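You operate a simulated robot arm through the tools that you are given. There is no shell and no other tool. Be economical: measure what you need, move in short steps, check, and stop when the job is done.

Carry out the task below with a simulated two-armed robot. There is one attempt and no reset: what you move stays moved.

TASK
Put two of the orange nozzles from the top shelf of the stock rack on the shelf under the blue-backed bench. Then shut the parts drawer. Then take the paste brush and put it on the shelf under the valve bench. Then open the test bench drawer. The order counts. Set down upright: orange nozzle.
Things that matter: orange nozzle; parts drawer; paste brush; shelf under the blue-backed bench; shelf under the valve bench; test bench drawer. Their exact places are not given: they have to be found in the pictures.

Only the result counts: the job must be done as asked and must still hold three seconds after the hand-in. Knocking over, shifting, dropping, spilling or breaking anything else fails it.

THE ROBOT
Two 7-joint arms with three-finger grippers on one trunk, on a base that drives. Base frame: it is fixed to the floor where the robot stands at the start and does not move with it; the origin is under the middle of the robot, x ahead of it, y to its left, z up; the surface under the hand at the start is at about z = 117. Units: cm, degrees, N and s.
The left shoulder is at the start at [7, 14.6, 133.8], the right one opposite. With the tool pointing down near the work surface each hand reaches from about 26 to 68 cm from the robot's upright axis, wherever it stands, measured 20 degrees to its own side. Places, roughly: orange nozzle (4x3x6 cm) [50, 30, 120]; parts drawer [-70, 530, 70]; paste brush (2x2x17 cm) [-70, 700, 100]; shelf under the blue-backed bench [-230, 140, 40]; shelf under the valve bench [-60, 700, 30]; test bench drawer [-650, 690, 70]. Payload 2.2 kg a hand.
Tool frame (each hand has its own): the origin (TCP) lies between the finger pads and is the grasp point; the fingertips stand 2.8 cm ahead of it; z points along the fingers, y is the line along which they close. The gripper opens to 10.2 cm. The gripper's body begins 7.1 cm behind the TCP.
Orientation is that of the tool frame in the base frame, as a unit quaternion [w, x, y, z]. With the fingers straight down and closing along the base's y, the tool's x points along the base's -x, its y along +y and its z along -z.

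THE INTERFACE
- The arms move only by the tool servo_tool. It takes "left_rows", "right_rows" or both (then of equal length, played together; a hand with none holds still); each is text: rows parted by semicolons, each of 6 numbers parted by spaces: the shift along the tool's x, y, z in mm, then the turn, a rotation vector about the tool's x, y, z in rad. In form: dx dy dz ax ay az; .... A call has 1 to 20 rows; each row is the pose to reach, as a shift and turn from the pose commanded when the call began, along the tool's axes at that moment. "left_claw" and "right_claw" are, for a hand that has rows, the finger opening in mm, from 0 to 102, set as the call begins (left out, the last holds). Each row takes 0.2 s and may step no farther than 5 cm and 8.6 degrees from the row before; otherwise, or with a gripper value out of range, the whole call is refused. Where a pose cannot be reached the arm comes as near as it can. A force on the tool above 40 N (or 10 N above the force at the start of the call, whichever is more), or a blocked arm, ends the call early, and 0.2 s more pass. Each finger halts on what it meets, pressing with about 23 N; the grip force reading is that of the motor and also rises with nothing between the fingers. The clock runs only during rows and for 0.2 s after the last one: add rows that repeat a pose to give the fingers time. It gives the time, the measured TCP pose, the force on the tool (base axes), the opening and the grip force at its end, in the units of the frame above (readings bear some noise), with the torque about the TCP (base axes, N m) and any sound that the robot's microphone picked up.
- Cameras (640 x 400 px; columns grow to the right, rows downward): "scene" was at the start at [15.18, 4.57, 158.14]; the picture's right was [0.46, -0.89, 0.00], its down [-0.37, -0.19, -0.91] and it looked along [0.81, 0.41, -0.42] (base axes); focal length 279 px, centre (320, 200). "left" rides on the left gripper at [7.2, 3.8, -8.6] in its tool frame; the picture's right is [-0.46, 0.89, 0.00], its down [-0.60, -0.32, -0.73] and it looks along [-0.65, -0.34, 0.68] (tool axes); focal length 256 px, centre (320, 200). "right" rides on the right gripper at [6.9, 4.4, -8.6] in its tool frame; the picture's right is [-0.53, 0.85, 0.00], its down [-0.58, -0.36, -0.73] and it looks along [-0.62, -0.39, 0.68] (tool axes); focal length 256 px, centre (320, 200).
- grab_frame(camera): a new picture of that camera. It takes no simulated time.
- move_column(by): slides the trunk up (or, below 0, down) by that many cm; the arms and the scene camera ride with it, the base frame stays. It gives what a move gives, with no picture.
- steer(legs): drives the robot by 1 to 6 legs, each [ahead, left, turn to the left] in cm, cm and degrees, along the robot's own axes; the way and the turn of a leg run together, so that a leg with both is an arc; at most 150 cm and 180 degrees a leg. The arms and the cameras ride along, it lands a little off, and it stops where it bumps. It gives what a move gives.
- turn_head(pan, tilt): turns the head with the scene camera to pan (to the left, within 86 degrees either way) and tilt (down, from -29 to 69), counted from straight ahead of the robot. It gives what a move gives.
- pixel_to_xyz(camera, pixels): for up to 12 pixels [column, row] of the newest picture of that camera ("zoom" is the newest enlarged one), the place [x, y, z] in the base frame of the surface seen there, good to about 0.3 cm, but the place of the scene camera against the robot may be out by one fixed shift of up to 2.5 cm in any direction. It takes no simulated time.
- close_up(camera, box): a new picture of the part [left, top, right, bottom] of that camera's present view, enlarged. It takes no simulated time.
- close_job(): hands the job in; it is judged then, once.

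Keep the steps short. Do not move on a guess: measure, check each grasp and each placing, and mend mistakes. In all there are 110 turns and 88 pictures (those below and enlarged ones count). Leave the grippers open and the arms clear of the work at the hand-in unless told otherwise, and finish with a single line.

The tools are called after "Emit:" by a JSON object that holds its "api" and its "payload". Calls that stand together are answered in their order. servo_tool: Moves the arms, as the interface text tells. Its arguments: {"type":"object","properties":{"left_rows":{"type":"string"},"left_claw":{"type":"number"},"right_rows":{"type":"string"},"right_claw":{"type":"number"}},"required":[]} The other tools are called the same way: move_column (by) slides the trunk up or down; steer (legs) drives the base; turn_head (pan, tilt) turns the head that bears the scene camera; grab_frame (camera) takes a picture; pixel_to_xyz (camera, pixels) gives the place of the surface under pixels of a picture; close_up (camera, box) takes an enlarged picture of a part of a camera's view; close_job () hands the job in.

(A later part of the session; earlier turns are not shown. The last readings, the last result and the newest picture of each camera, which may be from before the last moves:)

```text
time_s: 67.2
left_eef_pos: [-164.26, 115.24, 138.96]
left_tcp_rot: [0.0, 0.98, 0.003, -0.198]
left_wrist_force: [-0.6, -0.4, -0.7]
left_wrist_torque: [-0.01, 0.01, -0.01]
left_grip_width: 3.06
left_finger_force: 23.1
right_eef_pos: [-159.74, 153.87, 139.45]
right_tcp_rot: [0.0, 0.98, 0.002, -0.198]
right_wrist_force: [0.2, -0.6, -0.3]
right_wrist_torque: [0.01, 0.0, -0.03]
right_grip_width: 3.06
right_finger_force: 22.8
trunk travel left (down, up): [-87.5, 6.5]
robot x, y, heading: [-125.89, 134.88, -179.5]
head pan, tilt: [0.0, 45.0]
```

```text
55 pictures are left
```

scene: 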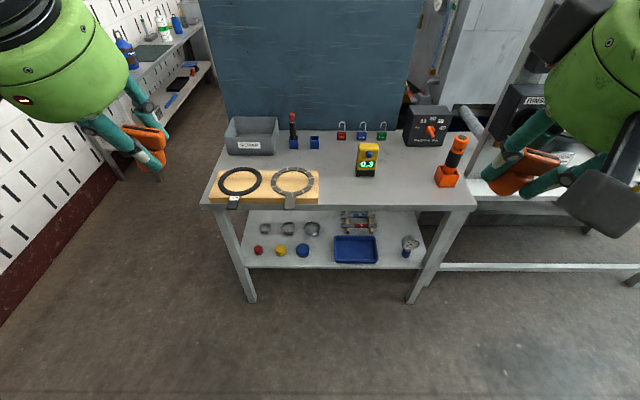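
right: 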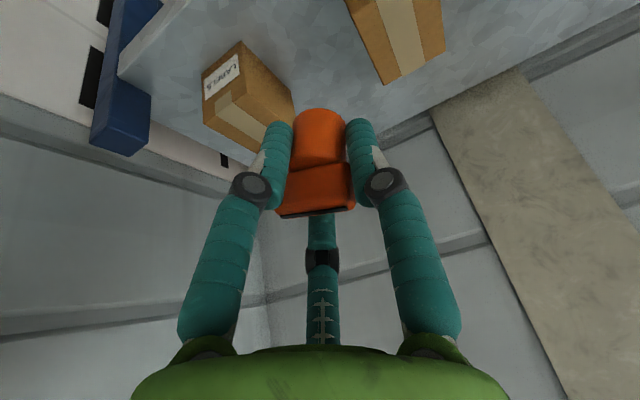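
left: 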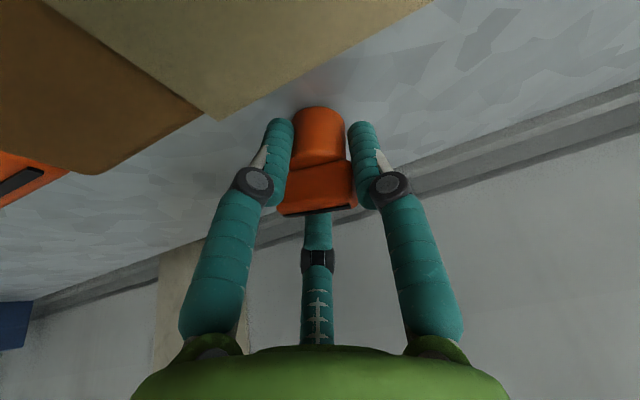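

Emit:
{"api": "move_column", "payload": {"by": -39}}

Emit:
{"api": "move_column", "payload": {"by": -39}}

Emit:
{"api": "turn_head", "payload": {"pan": 0, "tilt": 30}}

Emit:
{"api": "grab_frame", "payload": {"camera": "scene"}}

```text
time_s: 70.9
left_eef_pos: [-164.14, 115.4, 99.99]
left_tcp_rot: [0.001, 0.98, 0.004, -0.198]
left_wrist_force: [-0.1, -0.3, -1.3]
left_wrist_torque: [-0.02, 0.01, 0.03]
left_grip_width: 3.08
left_finger_force: 23.4
right_eef_pos: [-159.73, 154.12, 100.41]
right_tcp_rot: [0.001, 0.98, 0.002, -0.199]
right_wrist_force: [0.1, -0.1, -0.5]
right_wrist_torque: [0.02, -0.01, -0.02]
right_grip_width: 3.08
right_finger_force: 23.0
trunk travel left (down, up): [-48.5, 45.5]
robot x, y, heading: [-126.11, 134.93, -179.8]
head pan, tilt: [0.0, 45.0]
```

```text
time_s: 74.7
left_eef_pos: [-164.18, 115.4, 60.83]
left_tcp_rot: [0.001, 0.98, 0.004, -0.199]
left_wrist_force: [0.9, 0.1, -1.0]
left_wrist_torque: [0.02, 0.02, 0.01]
left_grip_width: 3.08
left_finger_force: 23.2
right_eef_pos: [-159.67, 153.99, 61.4]
right_tcp_rot: [0.001, 0.98, 0.003, -0.199]
right_wrist_force: [0.7, -0.2, -0.5]
right_wrist_torque: [0.0, 0.02, 0.02]
right_grip_width: 3.05
right_finger_force: 23.0
trunk travel left (down, up): [-9.5, 84.5]
robot x, y, heading: [-125.57, 134.91, -179.6]
head pan, tilt: [0.0, 45.0]
```

```text
time_s: 75.4
left_eef_pos: [-164.19, 115.48, 61.02]
left_tcp_rot: [0.001, 0.98, 0.004, -0.198]
left_wrist_force: [0.3, -0.5, 0.1]
left_wrist_torque: [0.01, 0.0, -0.03]
left_grip_width: 3.06
left_finger_force: 22.8
right_eef_pos: [-159.79, 154.05, 61.5]
right_tcp_rot: [0.0, 0.98, 0.003, -0.197]
right_wrist_force: [0.1, 0.3, -0.8]
right_wrist_torque: [0.01, 0.01, -0.01]
right_grip_width: 3.05
right_finger_force: 22.6
trunk travel left (down, up): [-9.5, 84.5]
robot x, y, heading: [-125.76, 135.0, -179.4]
head pan, tilt: [0.0, 30.0]
```

```text
54 pictures are left
```

scene: 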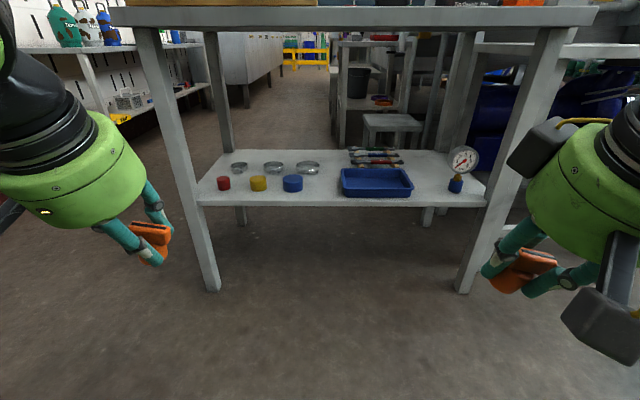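

I see free spots on the shelf: between blue cap (293,183) and tray (342), and between tray (413) and gauge (455). Measure.

Emit:
{"api": "pixel_to_xyz", "payload": {"camera": "scene", "pixels": [[200, 201], [480, 202], [317, 195], [316, 180], [284, 187], [302, 187], [342, 190], [412, 190], [432, 195], [430, 175], [455, 187], [355, 22]]}}

Emit:
{"api": "close_up", "payload": {"camera": "scene", "box": [180, 130, 500, 230]}}

```text
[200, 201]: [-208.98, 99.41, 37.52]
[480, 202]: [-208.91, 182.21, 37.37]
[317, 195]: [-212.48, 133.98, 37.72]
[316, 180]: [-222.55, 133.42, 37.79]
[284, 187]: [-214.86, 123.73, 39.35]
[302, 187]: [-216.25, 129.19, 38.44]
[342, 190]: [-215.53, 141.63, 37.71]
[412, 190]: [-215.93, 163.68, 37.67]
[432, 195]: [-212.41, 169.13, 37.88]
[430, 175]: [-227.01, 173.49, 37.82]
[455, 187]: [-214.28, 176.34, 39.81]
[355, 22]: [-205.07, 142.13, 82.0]
```

```text
2.00 times, centred on (340, 180) of scene
```

zoom: 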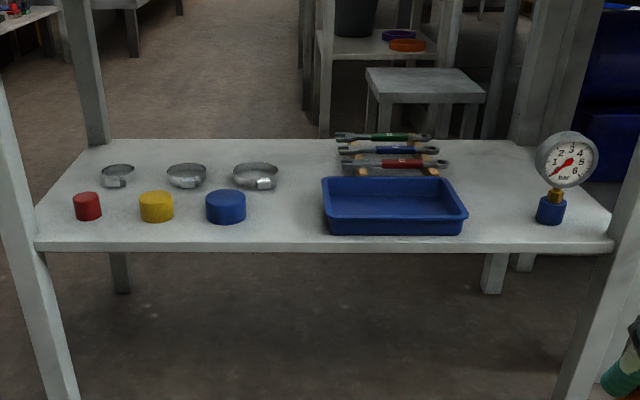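

Gap centres: y≈135 and y≈169.5, front strip x from -207 to -213. I'll check the wrist height from this view, then move base to x≈-158, y≈148.

Emit:
{"api": "pixel_to_xyz", "payload": {"camera": "scene", "pixels": [[20, 75], [5, 30], [3, 70], [40, 110], [630, 110], [80, 130]]}}

Emit:
{"api": "steer", "payload": {"legs": [[0, -13, 0], [30, 0, 0]]}}

Emit:
{"api": "grab_frame", "payload": {"camera": "scene"}}

```text
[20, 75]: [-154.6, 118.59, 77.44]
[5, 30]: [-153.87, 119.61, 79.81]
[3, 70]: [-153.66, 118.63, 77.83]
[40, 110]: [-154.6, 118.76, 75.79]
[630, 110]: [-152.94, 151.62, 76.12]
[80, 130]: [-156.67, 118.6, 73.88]
```

```text
time_s: 78.3
left_eef_pos: [-193.67, 127.98, 60.94]
left_tcp_rot: [0.001, 0.98, 0.007, -0.198]
left_wrist_force: [0.5, -0.5, -0.7]
left_wrist_torque: [0.01, -0.01, -0.01]
left_grip_width: 3.04
left_finger_force: 23.1
right_eef_pos: [-189.53, 166.34, 61.31]
right_tcp_rot: [0.001, 0.98, 0.006, -0.198]
right_wrist_force: [-0.7, 0.1, -1.4]
right_wrist_torque: [0.03, 0.02, -0.01]
right_grip_width: 3.05
right_finger_force: 22.7
trunk travel left (down, up): [-9.5, 84.5]
robot x, y, heading: [-155.37, 148.1, -179.2]
head pan, tilt: [0.0, 30.0]
```

```text
52 pictures are left
```

scene: 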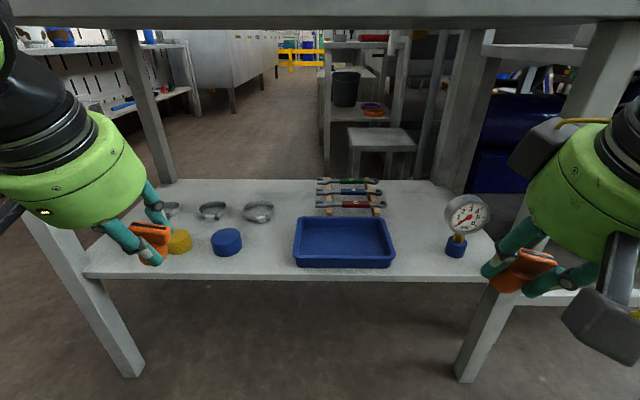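

Now 5 cm from plan. Remeasure the two spots from this nearer view.

Emit:
{"api": "pixel_to_xyz", "payload": {"camera": "scene", "pixels": [[265, 276], [430, 276], [241, 250], [214, 250], [294, 255], [392, 258], [446, 253], [466, 253], [268, 262], [420, 262], [300, 267], [300, 27]]}}

Emit:
{"api": "grab_frame", "payload": {"camera": "right"}}

```text
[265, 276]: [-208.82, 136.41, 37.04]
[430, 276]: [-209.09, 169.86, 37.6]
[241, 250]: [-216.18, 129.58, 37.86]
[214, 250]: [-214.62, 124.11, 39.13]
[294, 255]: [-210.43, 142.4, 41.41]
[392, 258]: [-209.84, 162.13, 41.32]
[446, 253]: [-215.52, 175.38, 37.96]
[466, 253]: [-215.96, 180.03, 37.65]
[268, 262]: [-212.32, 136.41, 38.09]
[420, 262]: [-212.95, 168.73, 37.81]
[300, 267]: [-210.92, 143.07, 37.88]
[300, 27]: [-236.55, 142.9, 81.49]
```

```text
51 pictures are left
```

right: 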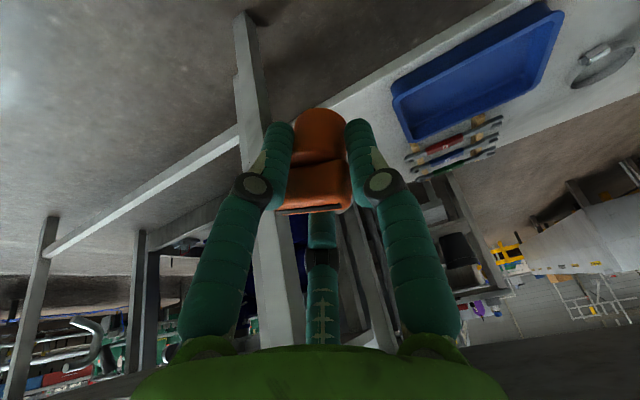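

Compare with the hand camera: shelf front edge and tray corner.

Emit:
{"api": "pixel_to_xyz", "payload": {"camera": "right", "pixels": [[360, 95], [395, 95], [375, 75], [380, 110], [440, 60], [396, 80], [450, 50]]}}

Emit:
{"api": "close_up", "payload": {"camera": "right", "box": [300, 20, 480, 140]}}

```text
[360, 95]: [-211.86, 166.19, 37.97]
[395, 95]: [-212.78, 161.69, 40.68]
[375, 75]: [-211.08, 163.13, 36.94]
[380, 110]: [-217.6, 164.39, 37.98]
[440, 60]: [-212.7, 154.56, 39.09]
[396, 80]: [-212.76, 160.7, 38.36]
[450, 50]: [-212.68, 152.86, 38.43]
```

```text
3.33 times, centred on (390, 80) of right
```

zoom: 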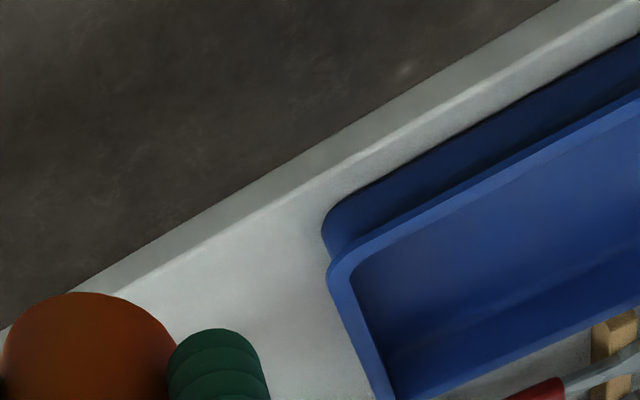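

The hand camera shows the scene readings are about 2 cm too high in x: true shelf edge x≈-211, tray front -212.7. Targets: left (-216,136), right (-216.5,169.5). Drive 6 cm closer, then lower the left hand outside the shelf to z≈46.

Emit:
{"api": "steer", "payload": {"legs": [[6, 0, -0.8]]}}

Emit:
{"api": "servo_tool", "payload": {"left_rows": "12 -25 28 0 0 0; 30 -50 65 0 0 0; 50 -78 100 0 0 0; 58 -80 137 0 0 0; 58 -80 137 0 0 0"}}

Emit:
{"api": "grab_frame", "payload": {"camera": "left"}}

Emit:
{"api": "grab_frame", "payload": {"camera": "scene"}}

```text
time_s: 79.3
left_eef_pos: [-200.03, 128.3, 60.98]
left_tcp_rot: [-0.001, 0.98, 0.0, -0.199]
left_wrist_force: [1.2, 0.0, -0.4]
left_wrist_torque: [0.01, -0.02, 0.02]
left_grip_width: 3.06
left_finger_force: 23.1
right_eef_pos: [-195.37, 166.92, 61.27]
right_tcp_rot: [0.0, 0.98, 0.0, -0.199]
right_wrist_force: [-0.4, 0.5, -0.9]
right_wrist_torque: [0.01, 0.01, 0.01]
right_grip_width: 3.04
right_finger_force: 23.1
trunk travel left (down, up): [-9.5, 84.5]
robot x, y, heading: [-161.66, 147.61, -180.0]
head pan, tilt: [0.0, 30.0]
```

```text
time_s: 80.5
left_eef_pos: [-200.02, 136.49, 46.11]
left_tcp_rot: [0.0, 0.98, 0.0, -0.198]
left_wrist_force: [0.7, -0.2, -0.8]
left_wrist_torque: [-0.03, 0.02, 0.02]
left_grip_width: 3.05
left_finger_force: 23.3
right_eef_pos: [-195.25, 166.95, 61.49]
right_tcp_rot: [0.0, 0.98, 0.0, -0.198]
right_wrist_force: [0.4, -0.9, -0.8]
right_wrist_torque: [0.01, 0.01, 0.06]
right_grip_width: 3.05
right_finger_force: 22.4
trunk travel left (down, up): [-9.5, 84.5]
robot x, y, heading: [-161.39, 147.95, -180.2]
head pan, tilt: [0.0, 30.0]
```

```text
49 pictures are left
```

left: 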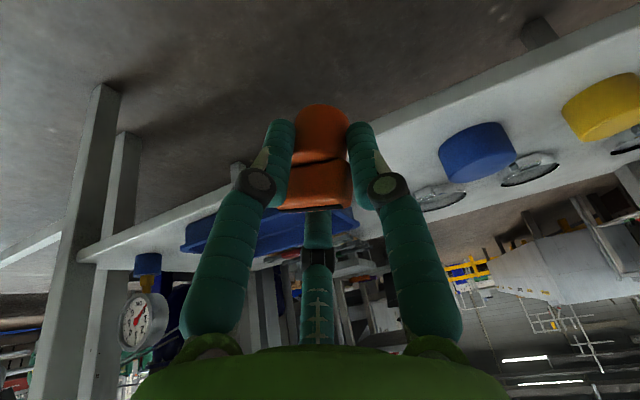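

```text
48 pictures are left
```

scene: 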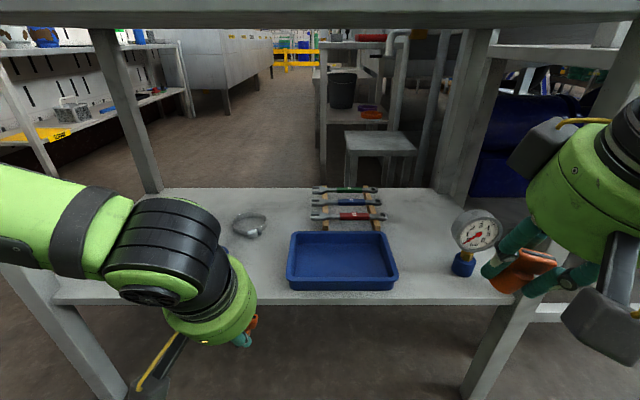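

Check the neighbours from the left hand camera: blue cap edge (445,165), tray left edge (352,225), shelf edge.

Emit:
{"api": "pixel_to_xyz", "payload": {"camera": "left", "pixels": [[452, 170], [440, 150], [480, 140], [350, 232], [345, 222], [400, 118], [400, 150], [200, 245], [235, 215]]}}

Emit:
{"api": "pixel_to_xyz", "payload": {"camera": "scene", "pixels": [[200, 210], [160, 230], [190, 200], [60, 210], [288, 280], [280, 285]]}}

```text
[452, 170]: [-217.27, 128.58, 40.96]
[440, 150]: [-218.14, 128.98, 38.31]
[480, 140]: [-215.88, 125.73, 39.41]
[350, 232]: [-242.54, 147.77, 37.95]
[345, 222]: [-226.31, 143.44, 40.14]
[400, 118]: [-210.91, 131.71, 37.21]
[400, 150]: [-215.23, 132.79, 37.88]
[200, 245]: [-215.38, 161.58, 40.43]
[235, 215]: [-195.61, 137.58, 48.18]
```

```text
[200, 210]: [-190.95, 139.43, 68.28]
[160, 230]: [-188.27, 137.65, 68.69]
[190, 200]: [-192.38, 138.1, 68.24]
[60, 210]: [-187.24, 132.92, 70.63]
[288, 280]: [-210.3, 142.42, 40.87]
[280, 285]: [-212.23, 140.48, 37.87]
```

Wrist top is at z≈69, well below the bench top. Shelf surface z≈37.9. Move the left hand forward 16 cm and down to just above the shelf.

Emit:
{"api": "servo_tool", "payload": {"left_rows": "-40 2 17 0 0 0; -80 4 34 0 0 0; -120 6 51 0 0 0; -149 8 63 0 0 0; -149 8 63 0 0 0; -143 8 77 0 0 0; -137 8 91 0 0 0; -137 8 91 0 0 0"}}

Emit:
{"api": "grab_frame", "payload": {"camera": "left"}}

Emit:
{"api": "grab_frame", "payload": {"camera": "scene"}}

```text
time_s: 82.3
left_eef_pos: [-216.19, 135.57, 43.0]
left_tcp_rot: [0.0, 0.98, 0.001, -0.198]
left_wrist_force: [0.6, 0.9, -0.4]
left_wrist_torque: [0.02, -0.02, 0.0]
left_grip_width: 3.01
left_finger_force: 22.7
right_eef_pos: [-195.29, 166.85, 61.37]
right_tcp_rot: [0.0, 0.98, 0.0, -0.198]
right_wrist_force: [0.8, -0.3, 0.6]
right_wrist_torque: [-0.01, -0.01, 0.0]
right_grip_width: 3.03
right_finger_force: 23.1
trunk travel left (down, up): [-9.5, 84.5]
robot x, y, heading: [-161.41, 147.68, -180.0]
head pan, tilt: [0.0, 30.0]
```

```text
47 pictures are left
```

left: 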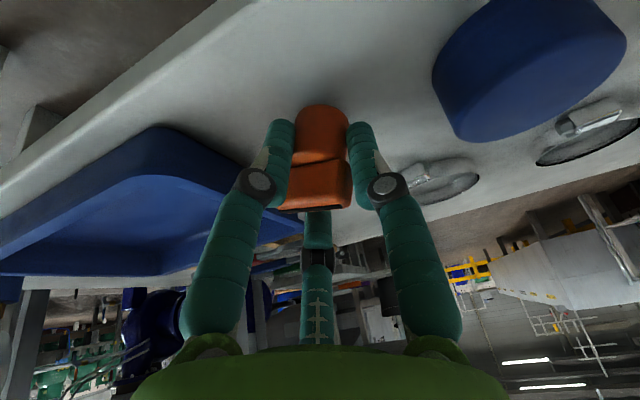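

```text
46 pictures are left
```

scene: 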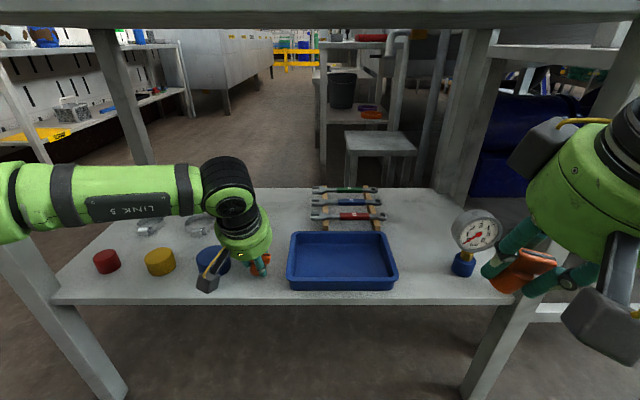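

Between cap and tray, as intended. Lower by 8 mm slowly.

Emit:
{"api": "servo_tool", "payload": {"left_rows": "1 0 2 0 0 0; 2 0 4 0 0 0; 2 0 5 0 0 0; 3 0 6 0 0 0; 3 0 7 0 0 0; 3 0 8 0 0 0; 3 0 8 0 0 0"}}

```text
time_s: 83.9
left_eef_pos: [-216.22, 135.6, 42.54]
left_tcp_rot: [0.0, 0.979, 0.001, -0.203]
left_wrist_force: [3.2, -2.9, 18.1]
left_wrist_torque: [0.02, -0.06, -0.05]
left_grip_width: 3.04
left_finger_force: 22.8
right_eef_pos: [-195.2, 166.92, 61.5]
right_tcp_rot: [-0.001, 0.98, 0.0, -0.199]
right_wrist_force: [0.2, -0.1, -0.1]
right_wrist_torque: [0.03, 0.01, 0.01]
right_grip_width: 3.05
right_finger_force: 23.0
trunk travel left (down, up): [-9.5, 84.5]
robot x, y, heading: [-161.37, 147.65, -180.2]
head pan, tilt: [0.0, 30.0]
```

Contact (18 N up). Ease off 1.5 mm and open to 55 mm.

Emit:
{"api": "servo_tool", "payload": {"left_rows": "-1 0 -2 0 0 0; -1 0 -2 0 0 0"}}

Emit:
{"api": "servo_tool", "payload": {"left_rows": "0 0 0 0 0 0; 0 0 0 0 0 0; 0 0 0 0 0 0", "left_claw": 55}}

Emit:
{"api": "grab_frame", "payload": {"camera": "left"}}

```text
time_s: 84.5
left_eef_pos: [-216.17, 135.59, 42.48]
left_tcp_rot: [0.0, 0.98, 0.0, -0.199]
left_wrist_force: [-2.6, 0.1, 12.3]
left_wrist_torque: [0.07, 0.13, 0.0]
left_grip_width: 3.04
left_finger_force: 22.8
right_eef_pos: [-195.23, 166.94, 61.35]
right_tcp_rot: [-0.001, 0.98, 0.0, -0.198]
right_wrist_force: [0.3, -0.1, -0.3]
right_wrist_torque: [0.03, -0.01, -0.03]
right_grip_width: 3.05
right_finger_force: 23.2
trunk travel left (down, up): [-9.5, 84.5]
robot x, y, heading: [-161.9, 148.07, -179.9]
head pan, tilt: [0.0, 30.0]
```

```text
time_s: 85.3
left_eef_pos: [-216.15, 135.57, 42.35]
left_tcp_rot: [0.0, 0.98, 0.0, -0.199]
left_wrist_force: [-0.4, -0.5, 0.5]
left_wrist_torque: [0.03, 0.0, 0.0]
left_grip_width: 5.51
left_finger_force: 0.0
right_eef_pos: [-195.23, 166.91, 61.27]
right_tcp_rot: [0.0, 0.98, 0.0, -0.198]
right_wrist_force: [0.5, 0.2, -1.0]
right_wrist_torque: [0.0, 0.02, -0.02]
right_grip_width: 3.04
right_finger_force: 22.6
trunk travel left (down, up): [-9.5, 84.5]
robot x, y, heading: [-161.51, 147.66, -179.8]
head pan, tilt: [0.0, 30.0]
```

```text
45 pictures are left
```

left: 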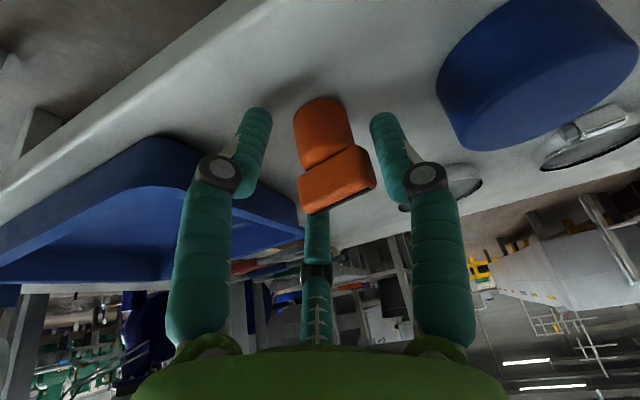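

Nozzle stands free and upright. Withdraw the left hand up the tool axis, back and out.

Emit:
{"api": "servo_tool", "payload": {"left_rows": "0 0 -20 0 0 0; 0 0 -40 0 0 0; 0 0 -60 0 0 0; 37 0 -76 0 0 0; 74 0 -91 0 0 0; 111 0 -107 0 0 0; 147 0 -122 0 0 0; 130 25 -155 0 0 0; 112 50 -190 0 0 0; 97 75 -225 0 0 0; 97 75 -225 0 0 0"}}

Emit:
{"api": "grab_frame", "payload": {"camera": "scene"}}

```text
time_s: 87.7
left_eef_pos: [-198.32, 128.06, 59.37]
left_tcp_rot: [0.0, 0.98, 0.0, -0.198]
left_wrist_force: [-0.8, -0.5, -0.1]
left_wrist_torque: [0.01, -0.03, -0.01]
left_grip_width: 5.51
left_finger_force: 0.1
right_eef_pos: [-195.37, 166.9, 61.33]
right_tcp_rot: [-0.001, 0.98, -0.001, -0.198]
right_wrist_force: [0.6, 0.3, -0.3]
right_wrist_torque: [-0.01, -0.03, 0.02]
right_grip_width: 3.02
right_finger_force: 23.0
trunk travel left (down, up): [-9.5, 84.5]
robot x, y, heading: [-161.48, 147.42, -180.1]
head pan, tilt: [0.0, 30.0]
```

```text
44 pictures are left
```

scene: 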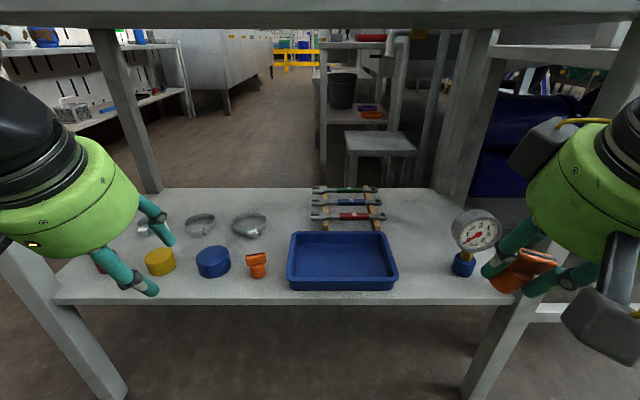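

First nozzle stands at (257,265). Before placing the second, measure the gauge dial's extents and the gap.

Emit:
{"api": "close_up", "payload": {"camera": "scene", "box": [380, 190, 540, 310]}}

Emit:
{"api": "pixel_to_xyz", "payload": {"camera": "scene", "pixels": [[455, 235], [475, 214], [498, 230], [464, 250], [454, 268], [474, 270], [396, 283], [389, 240], [104, 265], [145, 268], [198, 270], [227, 268]]}}

```text
3.33 times, centred on (460, 250) of scene
```

zoom: 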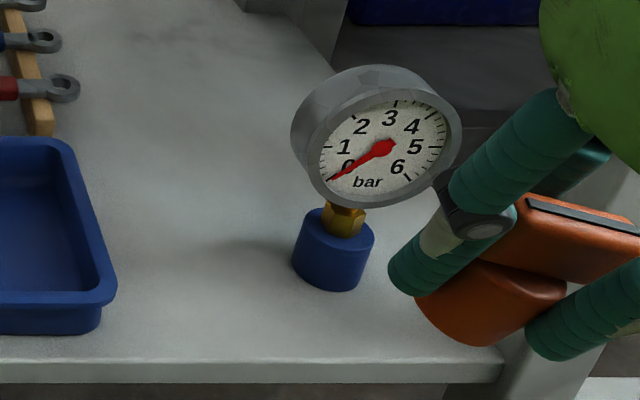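

```text
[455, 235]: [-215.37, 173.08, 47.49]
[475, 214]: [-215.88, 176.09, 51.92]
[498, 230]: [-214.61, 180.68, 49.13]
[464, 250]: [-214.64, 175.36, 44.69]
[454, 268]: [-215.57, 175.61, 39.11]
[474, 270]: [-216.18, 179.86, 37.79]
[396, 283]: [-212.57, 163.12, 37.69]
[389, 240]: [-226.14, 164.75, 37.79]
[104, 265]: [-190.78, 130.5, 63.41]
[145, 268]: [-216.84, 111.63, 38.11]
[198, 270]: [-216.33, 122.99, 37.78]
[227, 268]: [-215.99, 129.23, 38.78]
```

The dial overhangs to y≈172.7, too tight for the hand there. The spot between yellow cap (to y≈118) and blue cap (from y≈123), near the front, is better. Back off slightly and shift left 43 cm.

Emit:
{"api": "steer", "payload": {"legs": [[-5, 0, 0], [0, 43, 0]]}}

Emit:
{"api": "grab_frame", "payload": {"camera": "right"}}

Emit:
{"api": "grab_frame", "payload": {"camera": "scene"}}

```text
time_s: 90.9
left_eef_pos: [-193.32, 85.1, 59.28]
left_tcp_rot: [0.0, 0.98, 0.001, -0.199]
left_wrist_force: [0.5, 0.9, -0.1]
left_wrist_torque: [-0.01, 0.0, -0.01]
left_grip_width: 5.5
left_finger_force: 0.2
right_eef_pos: [-190.21, 124.0, 61.39]
right_tcp_rot: [-0.001, 0.98, 0.0, -0.198]
right_wrist_force: [-0.2, 1.6, -0.9]
right_wrist_torque: [-0.02, 0.01, -0.02]
right_grip_width: 3.02
right_finger_force: 22.6
trunk travel left (down, up): [-9.5, 84.5]
robot x, y, heading: [-156.45, 104.92, -179.8]
head pan, tilt: [0.0, 30.0]
```

```text
42 pictures are left
```

right: 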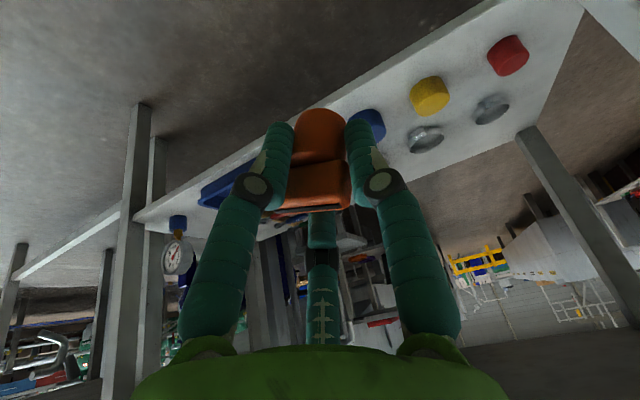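

```text
41 pictures are left
```

scene: 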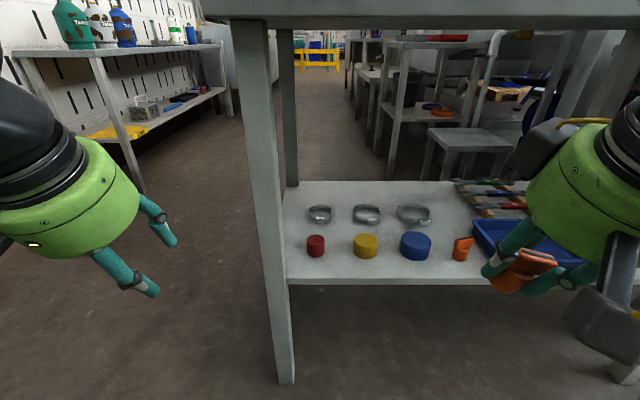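

Measure the caps with the right hand camera.

Emit:
{"api": "pixel_to_xyz", "payload": {"camera": "right", "pixels": [[412, 100], [430, 90], [447, 95], [365, 115], [384, 125], [490, 58], [507, 45], [526, 55], [420, 65], [405, 88], [400, 110], [575, 15]]}}

```text
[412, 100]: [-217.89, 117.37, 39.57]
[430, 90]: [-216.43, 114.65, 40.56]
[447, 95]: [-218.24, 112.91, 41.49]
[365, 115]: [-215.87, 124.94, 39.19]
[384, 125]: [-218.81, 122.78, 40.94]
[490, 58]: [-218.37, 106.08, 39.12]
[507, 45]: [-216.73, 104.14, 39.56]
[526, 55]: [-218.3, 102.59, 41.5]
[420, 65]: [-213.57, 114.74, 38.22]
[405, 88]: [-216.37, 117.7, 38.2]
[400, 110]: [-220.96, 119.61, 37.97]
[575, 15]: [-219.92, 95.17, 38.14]
```

Gap between red (to y 106.2) and yellow (from y 112) is a bit wider; target (-214.2,109.1). Shift 12 cm more left and 5 ahead, then lower the right hand outside the shelf.

Emit:
{"api": "steer", "payload": {"legs": [[0, 12, 0], [5, 0, 0]]}}

Emit:
{"api": "servo_tool", "payload": {"right_rows": "12 10 28 0 0 0; 30 20 65 0 0 0; 50 29 100 0 0 0; 60 29 140 0 0 0; 60 29 140 0 0 0"}}

Emit:
{"api": "grab_frame", "payload": {"camera": "right"}}

```text
time_s: 92.6
left_eef_pos: [-198.36, 73.22, 59.27]
left_tcp_rot: [0.0, 0.98, 0.001, -0.199]
left_wrist_force: [-0.3, 0.2, -0.3]
left_wrist_torque: [-0.03, 0.02, -0.03]
left_grip_width: 5.5
left_finger_force: 0.0
right_eef_pos: [-195.18, 111.94, 61.36]
right_tcp_rot: [0.0, 0.98, 0.001, -0.198]
right_wrist_force: [0.7, 1.1, -0.8]
right_wrist_torque: [-0.02, -0.02, 0.0]
right_grip_width: 3.03
right_finger_force: 23.7
trunk travel left (down, up): [-9.5, 84.5]
robot x, y, heading: [-161.49, 92.59, -179.8]
head pan, tilt: [0.0, 30.0]
```

```text
time_s: 93.8
left_eef_pos: [-198.38, 73.19, 59.24]
left_tcp_rot: [0.0, 0.98, 0.001, -0.198]
left_wrist_force: [-0.5, -0.5, -0.5]
left_wrist_torque: [0.03, -0.03, -0.03]
left_grip_width: 5.51
left_finger_force: 0.0
right_eef_pos: [-196.94, 108.68, 47.03]
right_tcp_rot: [0.0, 0.98, 0.0, -0.197]
right_wrist_force: [0.9, 0.0, -0.5]
right_wrist_torque: [-0.03, -0.02, 0.02]
right_grip_width: 3.01
right_finger_force: 22.5
right hand out of reach, approached as far as the arm can: row 3, 4, 5
trunk travel left (down, up): [-9.5, 84.5]
robot x, y, heading: [-161.46, 92.61, -179.8]
head pan, tilt: [0.0, 30.0]
```

```text
40 pictures are left
```

right: 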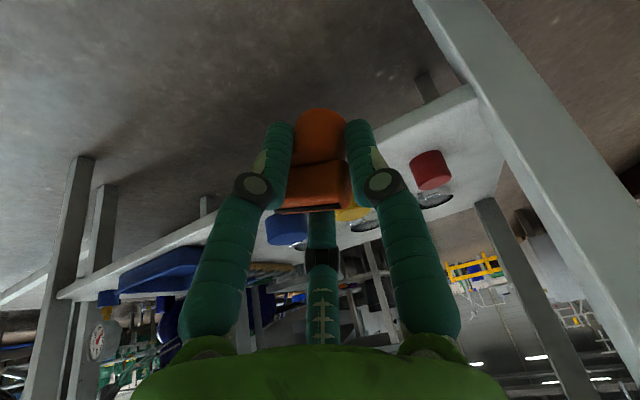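

Now forward 17 cm to above the spot, then down to z≈43.

Emit:
{"api": "servo_tool", "payload": {"right_rows": "-40 -1 17 0 0 0; -80 -2 34 0 0 0; -120 -3 51 0 0 0; -157 -4 70 0 0 0; -157 -4 70 0 0 0; -150 -4 86 0 0 0; -144 -4 101 0 0 0; -144 -4 101 0 0 0"}}

Emit:
{"api": "grab_frame", "payload": {"camera": "right"}}

Emit:
{"api": "grab_frame", "payload": {"camera": "scene"}}

```text
time_s: 95.6
left_eef_pos: [-198.5, 73.21, 59.28]
left_tcp_rot: [0.0, 0.98, 0.001, -0.198]
left_wrist_force: [-0.8, 0.4, -0.3]
left_wrist_torque: [0.01, 0.0, 0.02]
left_grip_width: 5.52
left_finger_force: 0.1
right_eef_pos: [-214.03, 109.08, 43.14]
right_tcp_rot: [0.001, 0.98, 0.0, -0.199]
right_wrist_force: [-0.3, 0.0, -1.3]
right_wrist_torque: [-0.01, 0.01, 0.01]
right_grip_width: 3.02
right_finger_force: 22.9
trunk travel left (down, up): [-9.5, 84.5]
robot x, y, heading: [-161.86, 92.54, -180.0]
head pan, tilt: [0.0, 30.0]
```

```text
39 pictures are left
```

right: 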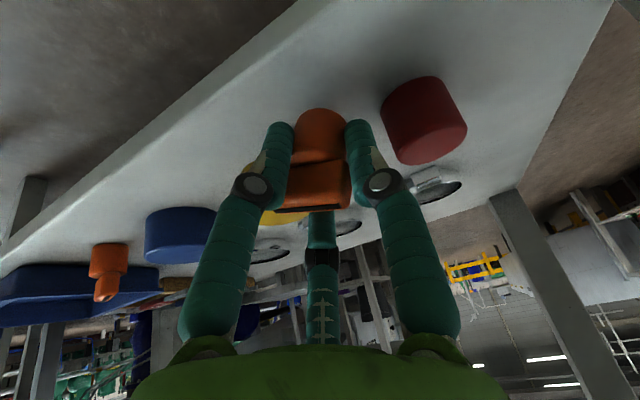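

```text
38 pictures are left
```

scene: 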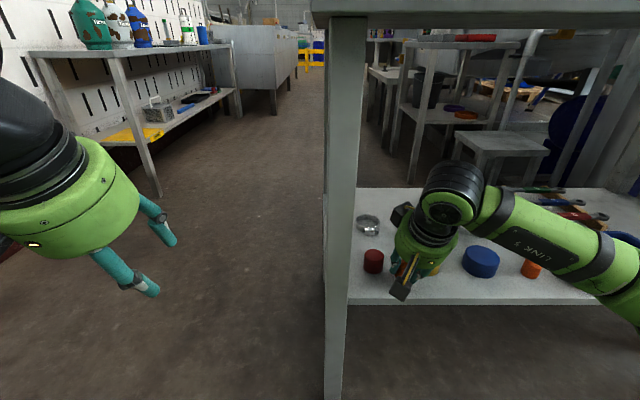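

Position good. Lower slowly by 8 mm.

Emit:
{"api": "servo_tool", "payload": {"right_rows": "1 0 2 0 0 0; 2 0 4 0 0 0; 2 0 5 0 0 0; 3 0 6 0 0 0; 3 0 7 0 0 0; 3 0 8 0 0 0; 3 0 9 0 0 0"}}

```text
time_s: 97.2
left_eef_pos: [-198.4, 73.06, 59.35]
left_tcp_rot: [0.0, 0.98, 0.002, -0.199]
left_wrist_force: [-0.6, 0.1, 0.3]
left_wrist_torque: [0.01, 0.02, 0.0]
left_grip_width: 5.51
left_finger_force: 0.0
right_eef_pos: [-214.09, 109.03, 42.49]
right_tcp_rot: [0.0, 0.98, -0.001, -0.199]
right_wrist_force: [1.9, -0.2, 2.0]
right_wrist_torque: [0.0, -0.02, -0.01]
right_grip_width: 3.05
right_finger_force: 23.2
trunk travel left (down, up): [-9.5, 84.5]
robot x, y, heading: [-161.46, 92.81, -179.9]
head pan, tilt: [0.0, 30.0]
```

Slight contact begins. A little more.

Emit:
{"api": "servo_tool", "payload": {"right_rows": "0 0 1 0 0 0; 1 0 2 0 0 0; 1 0 3 0 0 0; 1 0 3 0 0 0"}}

```text
time_s: 98.2
left_eef_pos: [-198.27, 73.09, 59.45]
left_tcp_rot: [0.0, 0.98, 0.001, -0.201]
left_wrist_force: [-0.3, -0.3, 0.0]
left_wrist_torque: [0.0, -0.02, -0.01]
left_grip_width: 5.47
left_finger_force: 0.0
right_eef_pos: [-214.05, 108.92, 42.42]
right_tcp_rot: [0.0, 0.98, 0.0, -0.201]
right_wrist_force: [0.4, -0.4, 18.8]
right_wrist_torque: [0.11, 0.14, -0.05]
right_grip_width: 3.0
right_finger_force: 22.8
trunk travel left (down, up): [-9.5, 84.5]
robot x, y, heading: [-161.08, 92.8, -179.9]
head pan, tilt: [0.0, 30.0]
```

Firm contact (19 N). Ease 2 mm and open to 48 mm.

Emit:
{"api": "servo_tool", "payload": {"right_rows": "-1 0 -2 0 0 0; -1 0 -2 0 0 0"}}

Emit:
{"api": "servo_tool", "payload": {"right_rows": "0 0 0 0 0 0; 0 0 0 0 0 0; 0 0 0 0 0 0", "right_claw": 48}}

Emit:
{"api": "grab_frame", "payload": {"camera": "right"}}

```text
time_s: 98.8
left_eef_pos: [-198.21, 73.1, 59.37]
left_tcp_rot: [0.0, 0.98, 0.001, -0.199]
left_wrist_force: [-0.1, -1.0, 1.2]
left_wrist_torque: [0.03, 0.02, -0.02]
left_grip_width: 5.52
left_finger_force: 0.0
right_eef_pos: [-214.1, 109.04, 42.39]
right_tcp_rot: [0.0, 0.98, 0.0, -0.2]
right_wrist_force: [-3.8, -0.9, 13.3]
right_wrist_torque: [0.02, 0.24, 0.06]
right_grip_width: 3.05
right_finger_force: 23.3
trunk travel left (down, up): [-9.5, 84.5]
robot x, y, heading: [-161.67, 93.2, -179.8]
head pan, tilt: [0.0, 30.0]
```

```text
time_s: 99.6
left_eef_pos: [-198.35, 73.37, 59.29]
left_tcp_rot: [0.0, 0.98, 0.001, -0.198]
left_wrist_force: [0.3, -0.4, -0.1]
left_wrist_torque: [0.02, 0.0, 0.03]
left_grip_width: 5.5
left_finger_force: 0.1
right_eef_pos: [-214.06, 109.18, 42.28]
right_tcp_rot: [0.001, 0.98, 0.001, -0.198]
right_wrist_force: [-0.3, 0.4, 0.2]
right_wrist_torque: [-0.01, -0.01, -0.01]
right_grip_width: 4.81
right_finger_force: 0.0
trunk travel left (down, up): [-9.5, 84.5]
robot x, y, heading: [-161.62, 92.74, -179.8]
head pan, tilt: [0.0, 30.0]
```

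```text
37 pictures are left
```

right: 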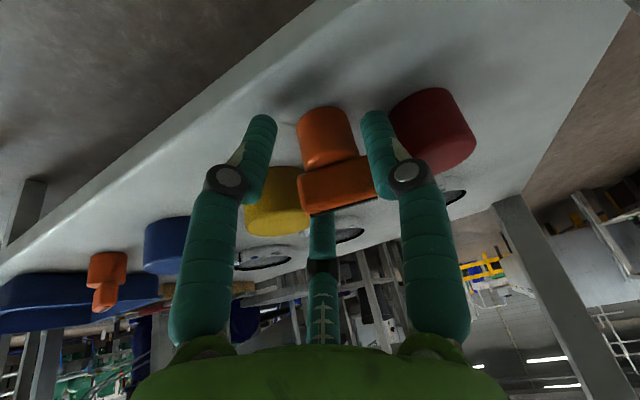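

Released and upright. Withdraw along the tool axis, then back and up.

Emit:
{"api": "servo_tool", "payload": {"right_rows": "0 0 -15 0 0 0; 0 0 -30 0 0 0; 0 0 -45 0 0 0; 0 0 -62 0 0 0; 37 0 -78 0 0 0; 74 0 -93 0 0 0; 111 0 -109 0 0 0; 130 -10 -117 0 0 0; 115 -40 -150 0 0 0; 105 -55 -190 0 0 0; 95 -55 -225 0 0 0; 95 -55 -225 0 0 0"}}

Emit:
{"api": "grab_frame", "payload": {"camera": "scene"}}

```text
time_s: 102.2
left_eef_pos: [-198.32, 73.13, 59.36]
left_tcp_rot: [0.0, 0.98, 0.001, -0.198]
left_wrist_force: [0.4, 0.0, -0.3]
left_wrist_torque: [0.03, 0.01, 0.02]
left_grip_width: 5.49
left_finger_force: 0.1
right_eef_pos: [-196.57, 114.6, 59.45]
right_tcp_rot: [0.0, 0.98, -0.001, -0.198]
right_wrist_force: [-0.5, -0.4, -0.1]
right_wrist_torque: [-0.02, 0.01, -0.03]
right_grip_width: 4.81
right_finger_force: 0.0
trunk travel left (down, up): [-9.5, 84.5]
robot x, y, heading: [-161.99, 92.89, -180.1]
head pan, tilt: [0.0, 30.0]
```

```text
36 pictures are left
```

scene: 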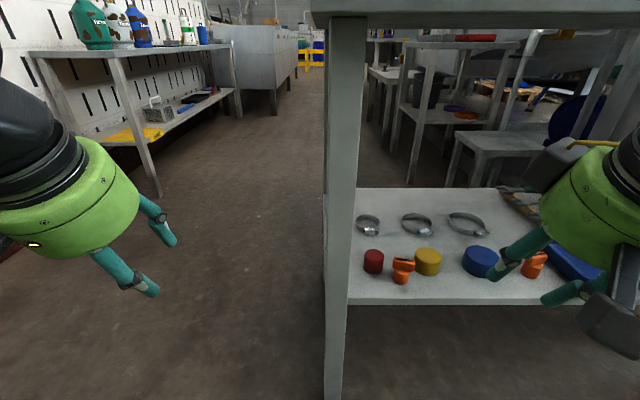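

Both nozzles stand upright on the shelf. Next: parts drawer at about (-70,530,70). Back off, turn to face +y, raise the trunk, and look ahead.

Emit:
{"api": "steer", "payload": {"legs": [[-28, 0, 0], [0, 0, -90]]}}

Emit:
{"api": "move_column", "payload": {"by": 40}}

Emit:
{"api": "turn_head", "payload": {"pan": -5, "tilt": 15}}

Emit:
{"api": "grab_frame", "payload": {"camera": "scene"}}

```text
time_s: 108.0
left_eef_pos: [-153.01, 129.77, 59.33]
left_tcp_rot: [-0.14, 0.693, -0.693, -0.14]
left_wrist_force: [-0.6, 0.1, 0.5]
left_wrist_torque: [-0.03, 0.01, 0.0]
left_grip_width: 5.52
left_finger_force: 0.0
right_eef_pos: [-111.49, 128.04, 59.26]
right_tcp_rot: [0.141, -0.693, 0.693, 0.14]
right_wrist_force: [0.8, 0.7, 0.4]
right_wrist_torque: [0.05, -0.02, -0.01]
right_grip_width: 4.8
right_finger_force: 0.1
trunk travel left (down, up): [-9.5, 84.5]
robot x, y, heading: [-133.28, 92.78, 90.0]
head pan, tilt: [0.0, 30.0]
```

```text
time_s: 111.8
left_eef_pos: [-152.99, 129.83, 99.35]
left_tcp_rot: [-0.139, 0.694, -0.692, -0.141]
left_wrist_force: [-1.1, 0.2, 0.5]
left_wrist_torque: [0.03, 0.0, 0.0]
left_grip_width: 5.49
left_finger_force: 0.0
right_eef_pos: [-111.4, 128.05, 99.32]
right_tcp_rot: [-0.14, 0.693, -0.693, -0.14]
right_wrist_force: [0.1, -0.5, 0.0]
right_wrist_torque: [0.01, -0.02, -0.03]
right_grip_width: 4.82
right_finger_force: 0.0
trunk travel left (down, up): [-49.5, 44.5]
robot x, y, heading: [-133.04, 92.72, 90.1]
head pan, tilt: [0.0, 30.0]
```

```text
time_s: 112.6
left_eef_pos: [-152.92, 129.77, 99.27]
left_tcp_rot: [-0.14, 0.694, -0.693, -0.14]
left_wrist_force: [0.0, 0.6, -0.1]
left_wrist_torque: [-0.02, 0.01, -0.02]
left_grip_width: 5.49
left_finger_force: 0.1
right_eef_pos: [-111.37, 128.08, 99.3]
right_tcp_rot: [-0.14, 0.693, -0.693, -0.14]
right_wrist_force: [-0.7, -0.3, -0.5]
right_wrist_torque: [0.0, 0.03, 0.02]
right_grip_width: 4.82
right_finger_force: 0.0
trunk travel left (down, up): [-49.5, 44.5]
robot x, y, heading: [-133.32, 93.11, 90.1]
head pan, tilt: [-5.0, 15.0]
```

```text
35 pictures are left
```

scene: 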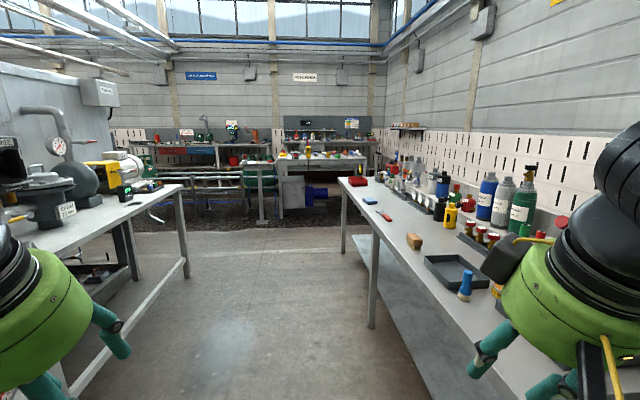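

I see an aisle; ahead a bench at (315,165). Measure it and the passage.

Emit:
{"api": "pixel_to_xyz", "payload": {"camera": "scene", "pixels": [[182, 187], [343, 250], [375, 320], [265, 215], [280, 215], [320, 170], [280, 163], [245, 205], [200, 205], [172, 152], [205, 152], [350, 200]]}}

Emit:
{"api": "close_up", "payload": {"camera": "scene", "box": [110, 100, 430, 260]}}

```text
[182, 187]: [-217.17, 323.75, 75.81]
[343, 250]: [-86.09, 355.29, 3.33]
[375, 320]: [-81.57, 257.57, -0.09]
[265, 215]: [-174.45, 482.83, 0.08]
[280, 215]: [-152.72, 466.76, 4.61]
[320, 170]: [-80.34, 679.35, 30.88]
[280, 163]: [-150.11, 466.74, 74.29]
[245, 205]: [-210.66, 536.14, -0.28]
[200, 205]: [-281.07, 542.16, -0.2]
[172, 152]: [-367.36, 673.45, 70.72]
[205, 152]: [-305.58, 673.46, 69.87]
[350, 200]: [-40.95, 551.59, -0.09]
```

```text
2.00 times, centred on (270, 180) of scene
```

zoom: 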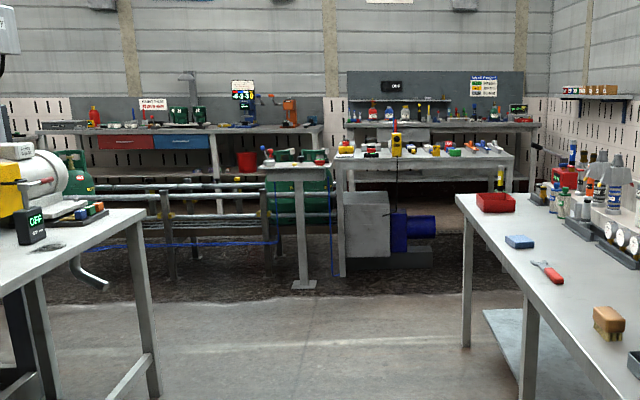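

The table at y≈467 must carry the parts drawer on its far side; the back bench at y≈680 is likely the valve bench. Route: aisle up to y≈408, then right around the table end.

Emit:
{"api": "steer", "payload": {"legs": [[0, 15, 0], [150, 0, 0], [150, 0, 0], [15, 0, 0], [0, 0, -90]]}}

Emit:
{"api": "turn_head", "payload": {"pan": 30, "tilt": 25}}

Emit:
{"api": "grab_frame", "payload": {"camera": "scene"}}

```text
time_s: 132.8
left_eef_pos: [-108.78, 425.15, 99.38]
left_tcp_rot: [0.198, 0.01, 0.98, -0.002]
left_wrist_force: [-0.2, 0.6, -0.4]
left_wrist_torque: [0.06, 0.01, -0.01]
left_grip_width: 5.52
left_finger_force: 0.0
right_eef_pos: [-111.67, 383.67, 99.46]
right_tcp_rot: [0.199, 0.011, 0.98, -0.002]
right_wrist_force: [-0.1, 0.1, -0.4]
right_wrist_torque: [-0.02, 0.01, 0.0]
right_grip_width: 4.8
right_finger_force: 0.1
trunk travel left (down, up): [-49.5, 44.5]
robot x, y, heading: [-145.97, 406.19, -1.3]
head pan, tilt: [-5.0, 15.0]
```

```text
time_s: 133.8
left_eef_pos: [-108.95, 425.05, 99.34]
left_tcp_rot: [0.199, 0.011, 0.98, -0.002]
left_wrist_force: [-0.3, 0.4, 0.7]
left_wrist_torque: [-0.04, 0.07, -0.01]
left_grip_width: 5.47
left_finger_force: 0.0
right_eef_pos: [-111.51, 383.66, 99.35]
right_tcp_rot: [0.198, 0.011, 0.98, -0.002]
right_wrist_force: [-0.3, -0.4, 0.8]
right_wrist_torque: [0.02, -0.01, -0.01]
right_grip_width: 4.81
right_finger_force: 0.1
trunk travel left (down, up): [-49.5, 44.5]
robot x, y, heading: [-146.08, 406.21, -1.2]
head pan, tilt: [30.0, 25.0]
```

```text
33 pictures are left
```

scene: 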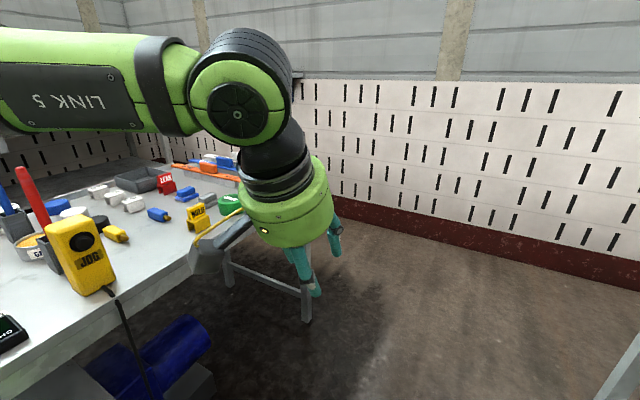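

The arm is near the table edge. Measure the table's near edge, end corner and the wall.

Emit:
{"api": "pixel_to_xyz", "payload": {"camera": "scene", "pixels": [[150, 310], [60, 350], [305, 318], [440, 230], [240, 175], [228, 280], [305, 285], [620, 380], [280, 230], [90, 290]]}}

```text
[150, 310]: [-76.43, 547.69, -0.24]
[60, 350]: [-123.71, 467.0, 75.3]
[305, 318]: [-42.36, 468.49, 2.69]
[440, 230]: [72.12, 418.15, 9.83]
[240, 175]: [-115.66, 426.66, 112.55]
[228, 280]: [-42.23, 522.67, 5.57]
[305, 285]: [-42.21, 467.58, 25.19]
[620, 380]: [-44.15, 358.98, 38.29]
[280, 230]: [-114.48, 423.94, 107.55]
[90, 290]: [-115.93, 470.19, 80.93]
```

Passage right of the table: x from -44 to 72. Drive to x≈14, turn to +y, go to y≈590, then face the table's far side.

Emit:
{"api": "steer", "payload": {"legs": [[0, 5, 1], [150, 0, 0], [9, 0, 0], [0, 0, 90], [150, 0, 0]]}}

Emit:
{"api": "turn_head", "payload": {"pan": 55, "tilt": 25}}

Emit:
{"api": "grab_frame", "payload": {"camera": "scene"}}

```text
time_s: 150.7
left_eef_pos: [-3.46, 546.77, 99.65]
left_tcp_rot: [0.145, -0.681, 0.704, 0.141]
left_wrist_force: [0.6, -0.6, -0.5]
left_wrist_torque: [-0.01, -0.03, -0.02]
left_grip_width: 5.52
left_finger_force: 0.0
right_eef_pos: [38.17, 542.79, 99.3]
right_tcp_rot: [0.158, -0.69, 0.693, 0.138]
right_wrist_force: [-0.4, 0.6, 0.5]
right_wrist_torque: [-0.02, -0.01, 0.01]
right_grip_width: 4.81
right_finger_force: 0.0
trunk travel left (down, up): [-49.5, 44.5]
robot x, y, heading: [14.85, 510.04, 88.3]
head pan, tilt: [30.0, 25.0]
stopped in leg 5: the robot was blocked; the commanded pose is now the measured one
```

```text
time_s: 151.6
left_eef_pos: [-3.28, 546.55, 99.69]
left_tcp_rot: [0.145, -0.681, 0.703, 0.142]
left_wrist_force: [-0.1, -0.4, -0.5]
left_wrist_torque: [0.0, 0.01, 0.0]
left_grip_width: 5.51
left_finger_force: 0.1
right_eef_pos: [38.1, 542.74, 99.28]
right_tcp_rot: [0.158, -0.69, 0.692, 0.139]
right_wrist_force: [0.5, 0.3, -0.6]
right_wrist_torque: [0.01, 0.03, -0.01]
right_grip_width: 4.77
right_finger_force: 0.0
trunk travel left (down, up): [-49.5, 44.5]
robot x, y, heading: [14.86, 509.86, 88.3]
head pan, tilt: [55.0, 25.0]
```

```text
32 pictures are left
```

scene: 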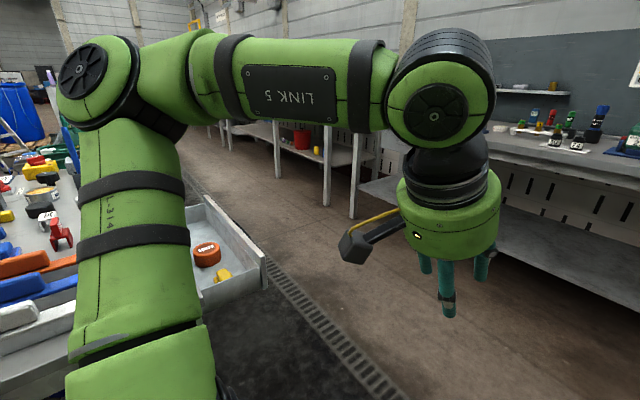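

Something blocked at y=510. The open drawer is visible at (230,265). Look ahead-right to see the obstacle.

Emit:
{"api": "pixel_to_xyz", "payload": {"camera": "scene", "pixels": [[262, 268], [265, 290], [205, 200], [240, 240], [207, 253], [225, 280], [480, 140], [330, 215], [420, 195], [195, 305]]}}

Emit:
{"api": "turn_head", "payload": {"pan": -35, "tilt": 35}}

Emit:
{"api": "grab_frame", "payload": {"camera": "scene"}}

```text
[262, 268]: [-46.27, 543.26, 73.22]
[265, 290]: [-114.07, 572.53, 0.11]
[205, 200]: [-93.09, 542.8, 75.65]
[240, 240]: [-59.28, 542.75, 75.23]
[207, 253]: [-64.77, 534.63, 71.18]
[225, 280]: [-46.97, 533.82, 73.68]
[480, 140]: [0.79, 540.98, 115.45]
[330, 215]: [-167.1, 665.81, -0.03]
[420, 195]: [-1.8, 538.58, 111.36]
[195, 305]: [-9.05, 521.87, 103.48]
```

```text
time_s: 153.3
left_eef_pos: [-3.36, 546.56, 99.69]
left_tcp_rot: [0.146, -0.682, 0.702, 0.143]
left_wrist_force: [-0.3, 0.2, -1.0]
left_wrist_torque: [0.0, -0.01, -0.02]
left_grip_width: 5.53
left_finger_force: 0.0
right_eef_pos: [37.91, 542.89, 99.33]
right_tcp_rot: [0.158, -0.69, 0.692, 0.139]
right_wrist_force: [-0.3, 0.2, 0.0]
right_wrist_torque: [0.0, 0.0, -0.02]
right_grip_width: 4.8
right_finger_force: 0.1
trunk travel left (down, up): [-49.5, 44.5]
robot x, y, heading: [15.17, 510.31, 88.4]
head pan, tilt: [-35.0, 35.0]
```

```text
31 pictures are left
```

scene: 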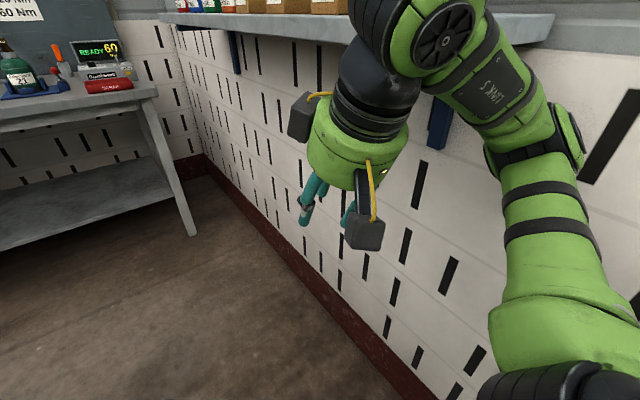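

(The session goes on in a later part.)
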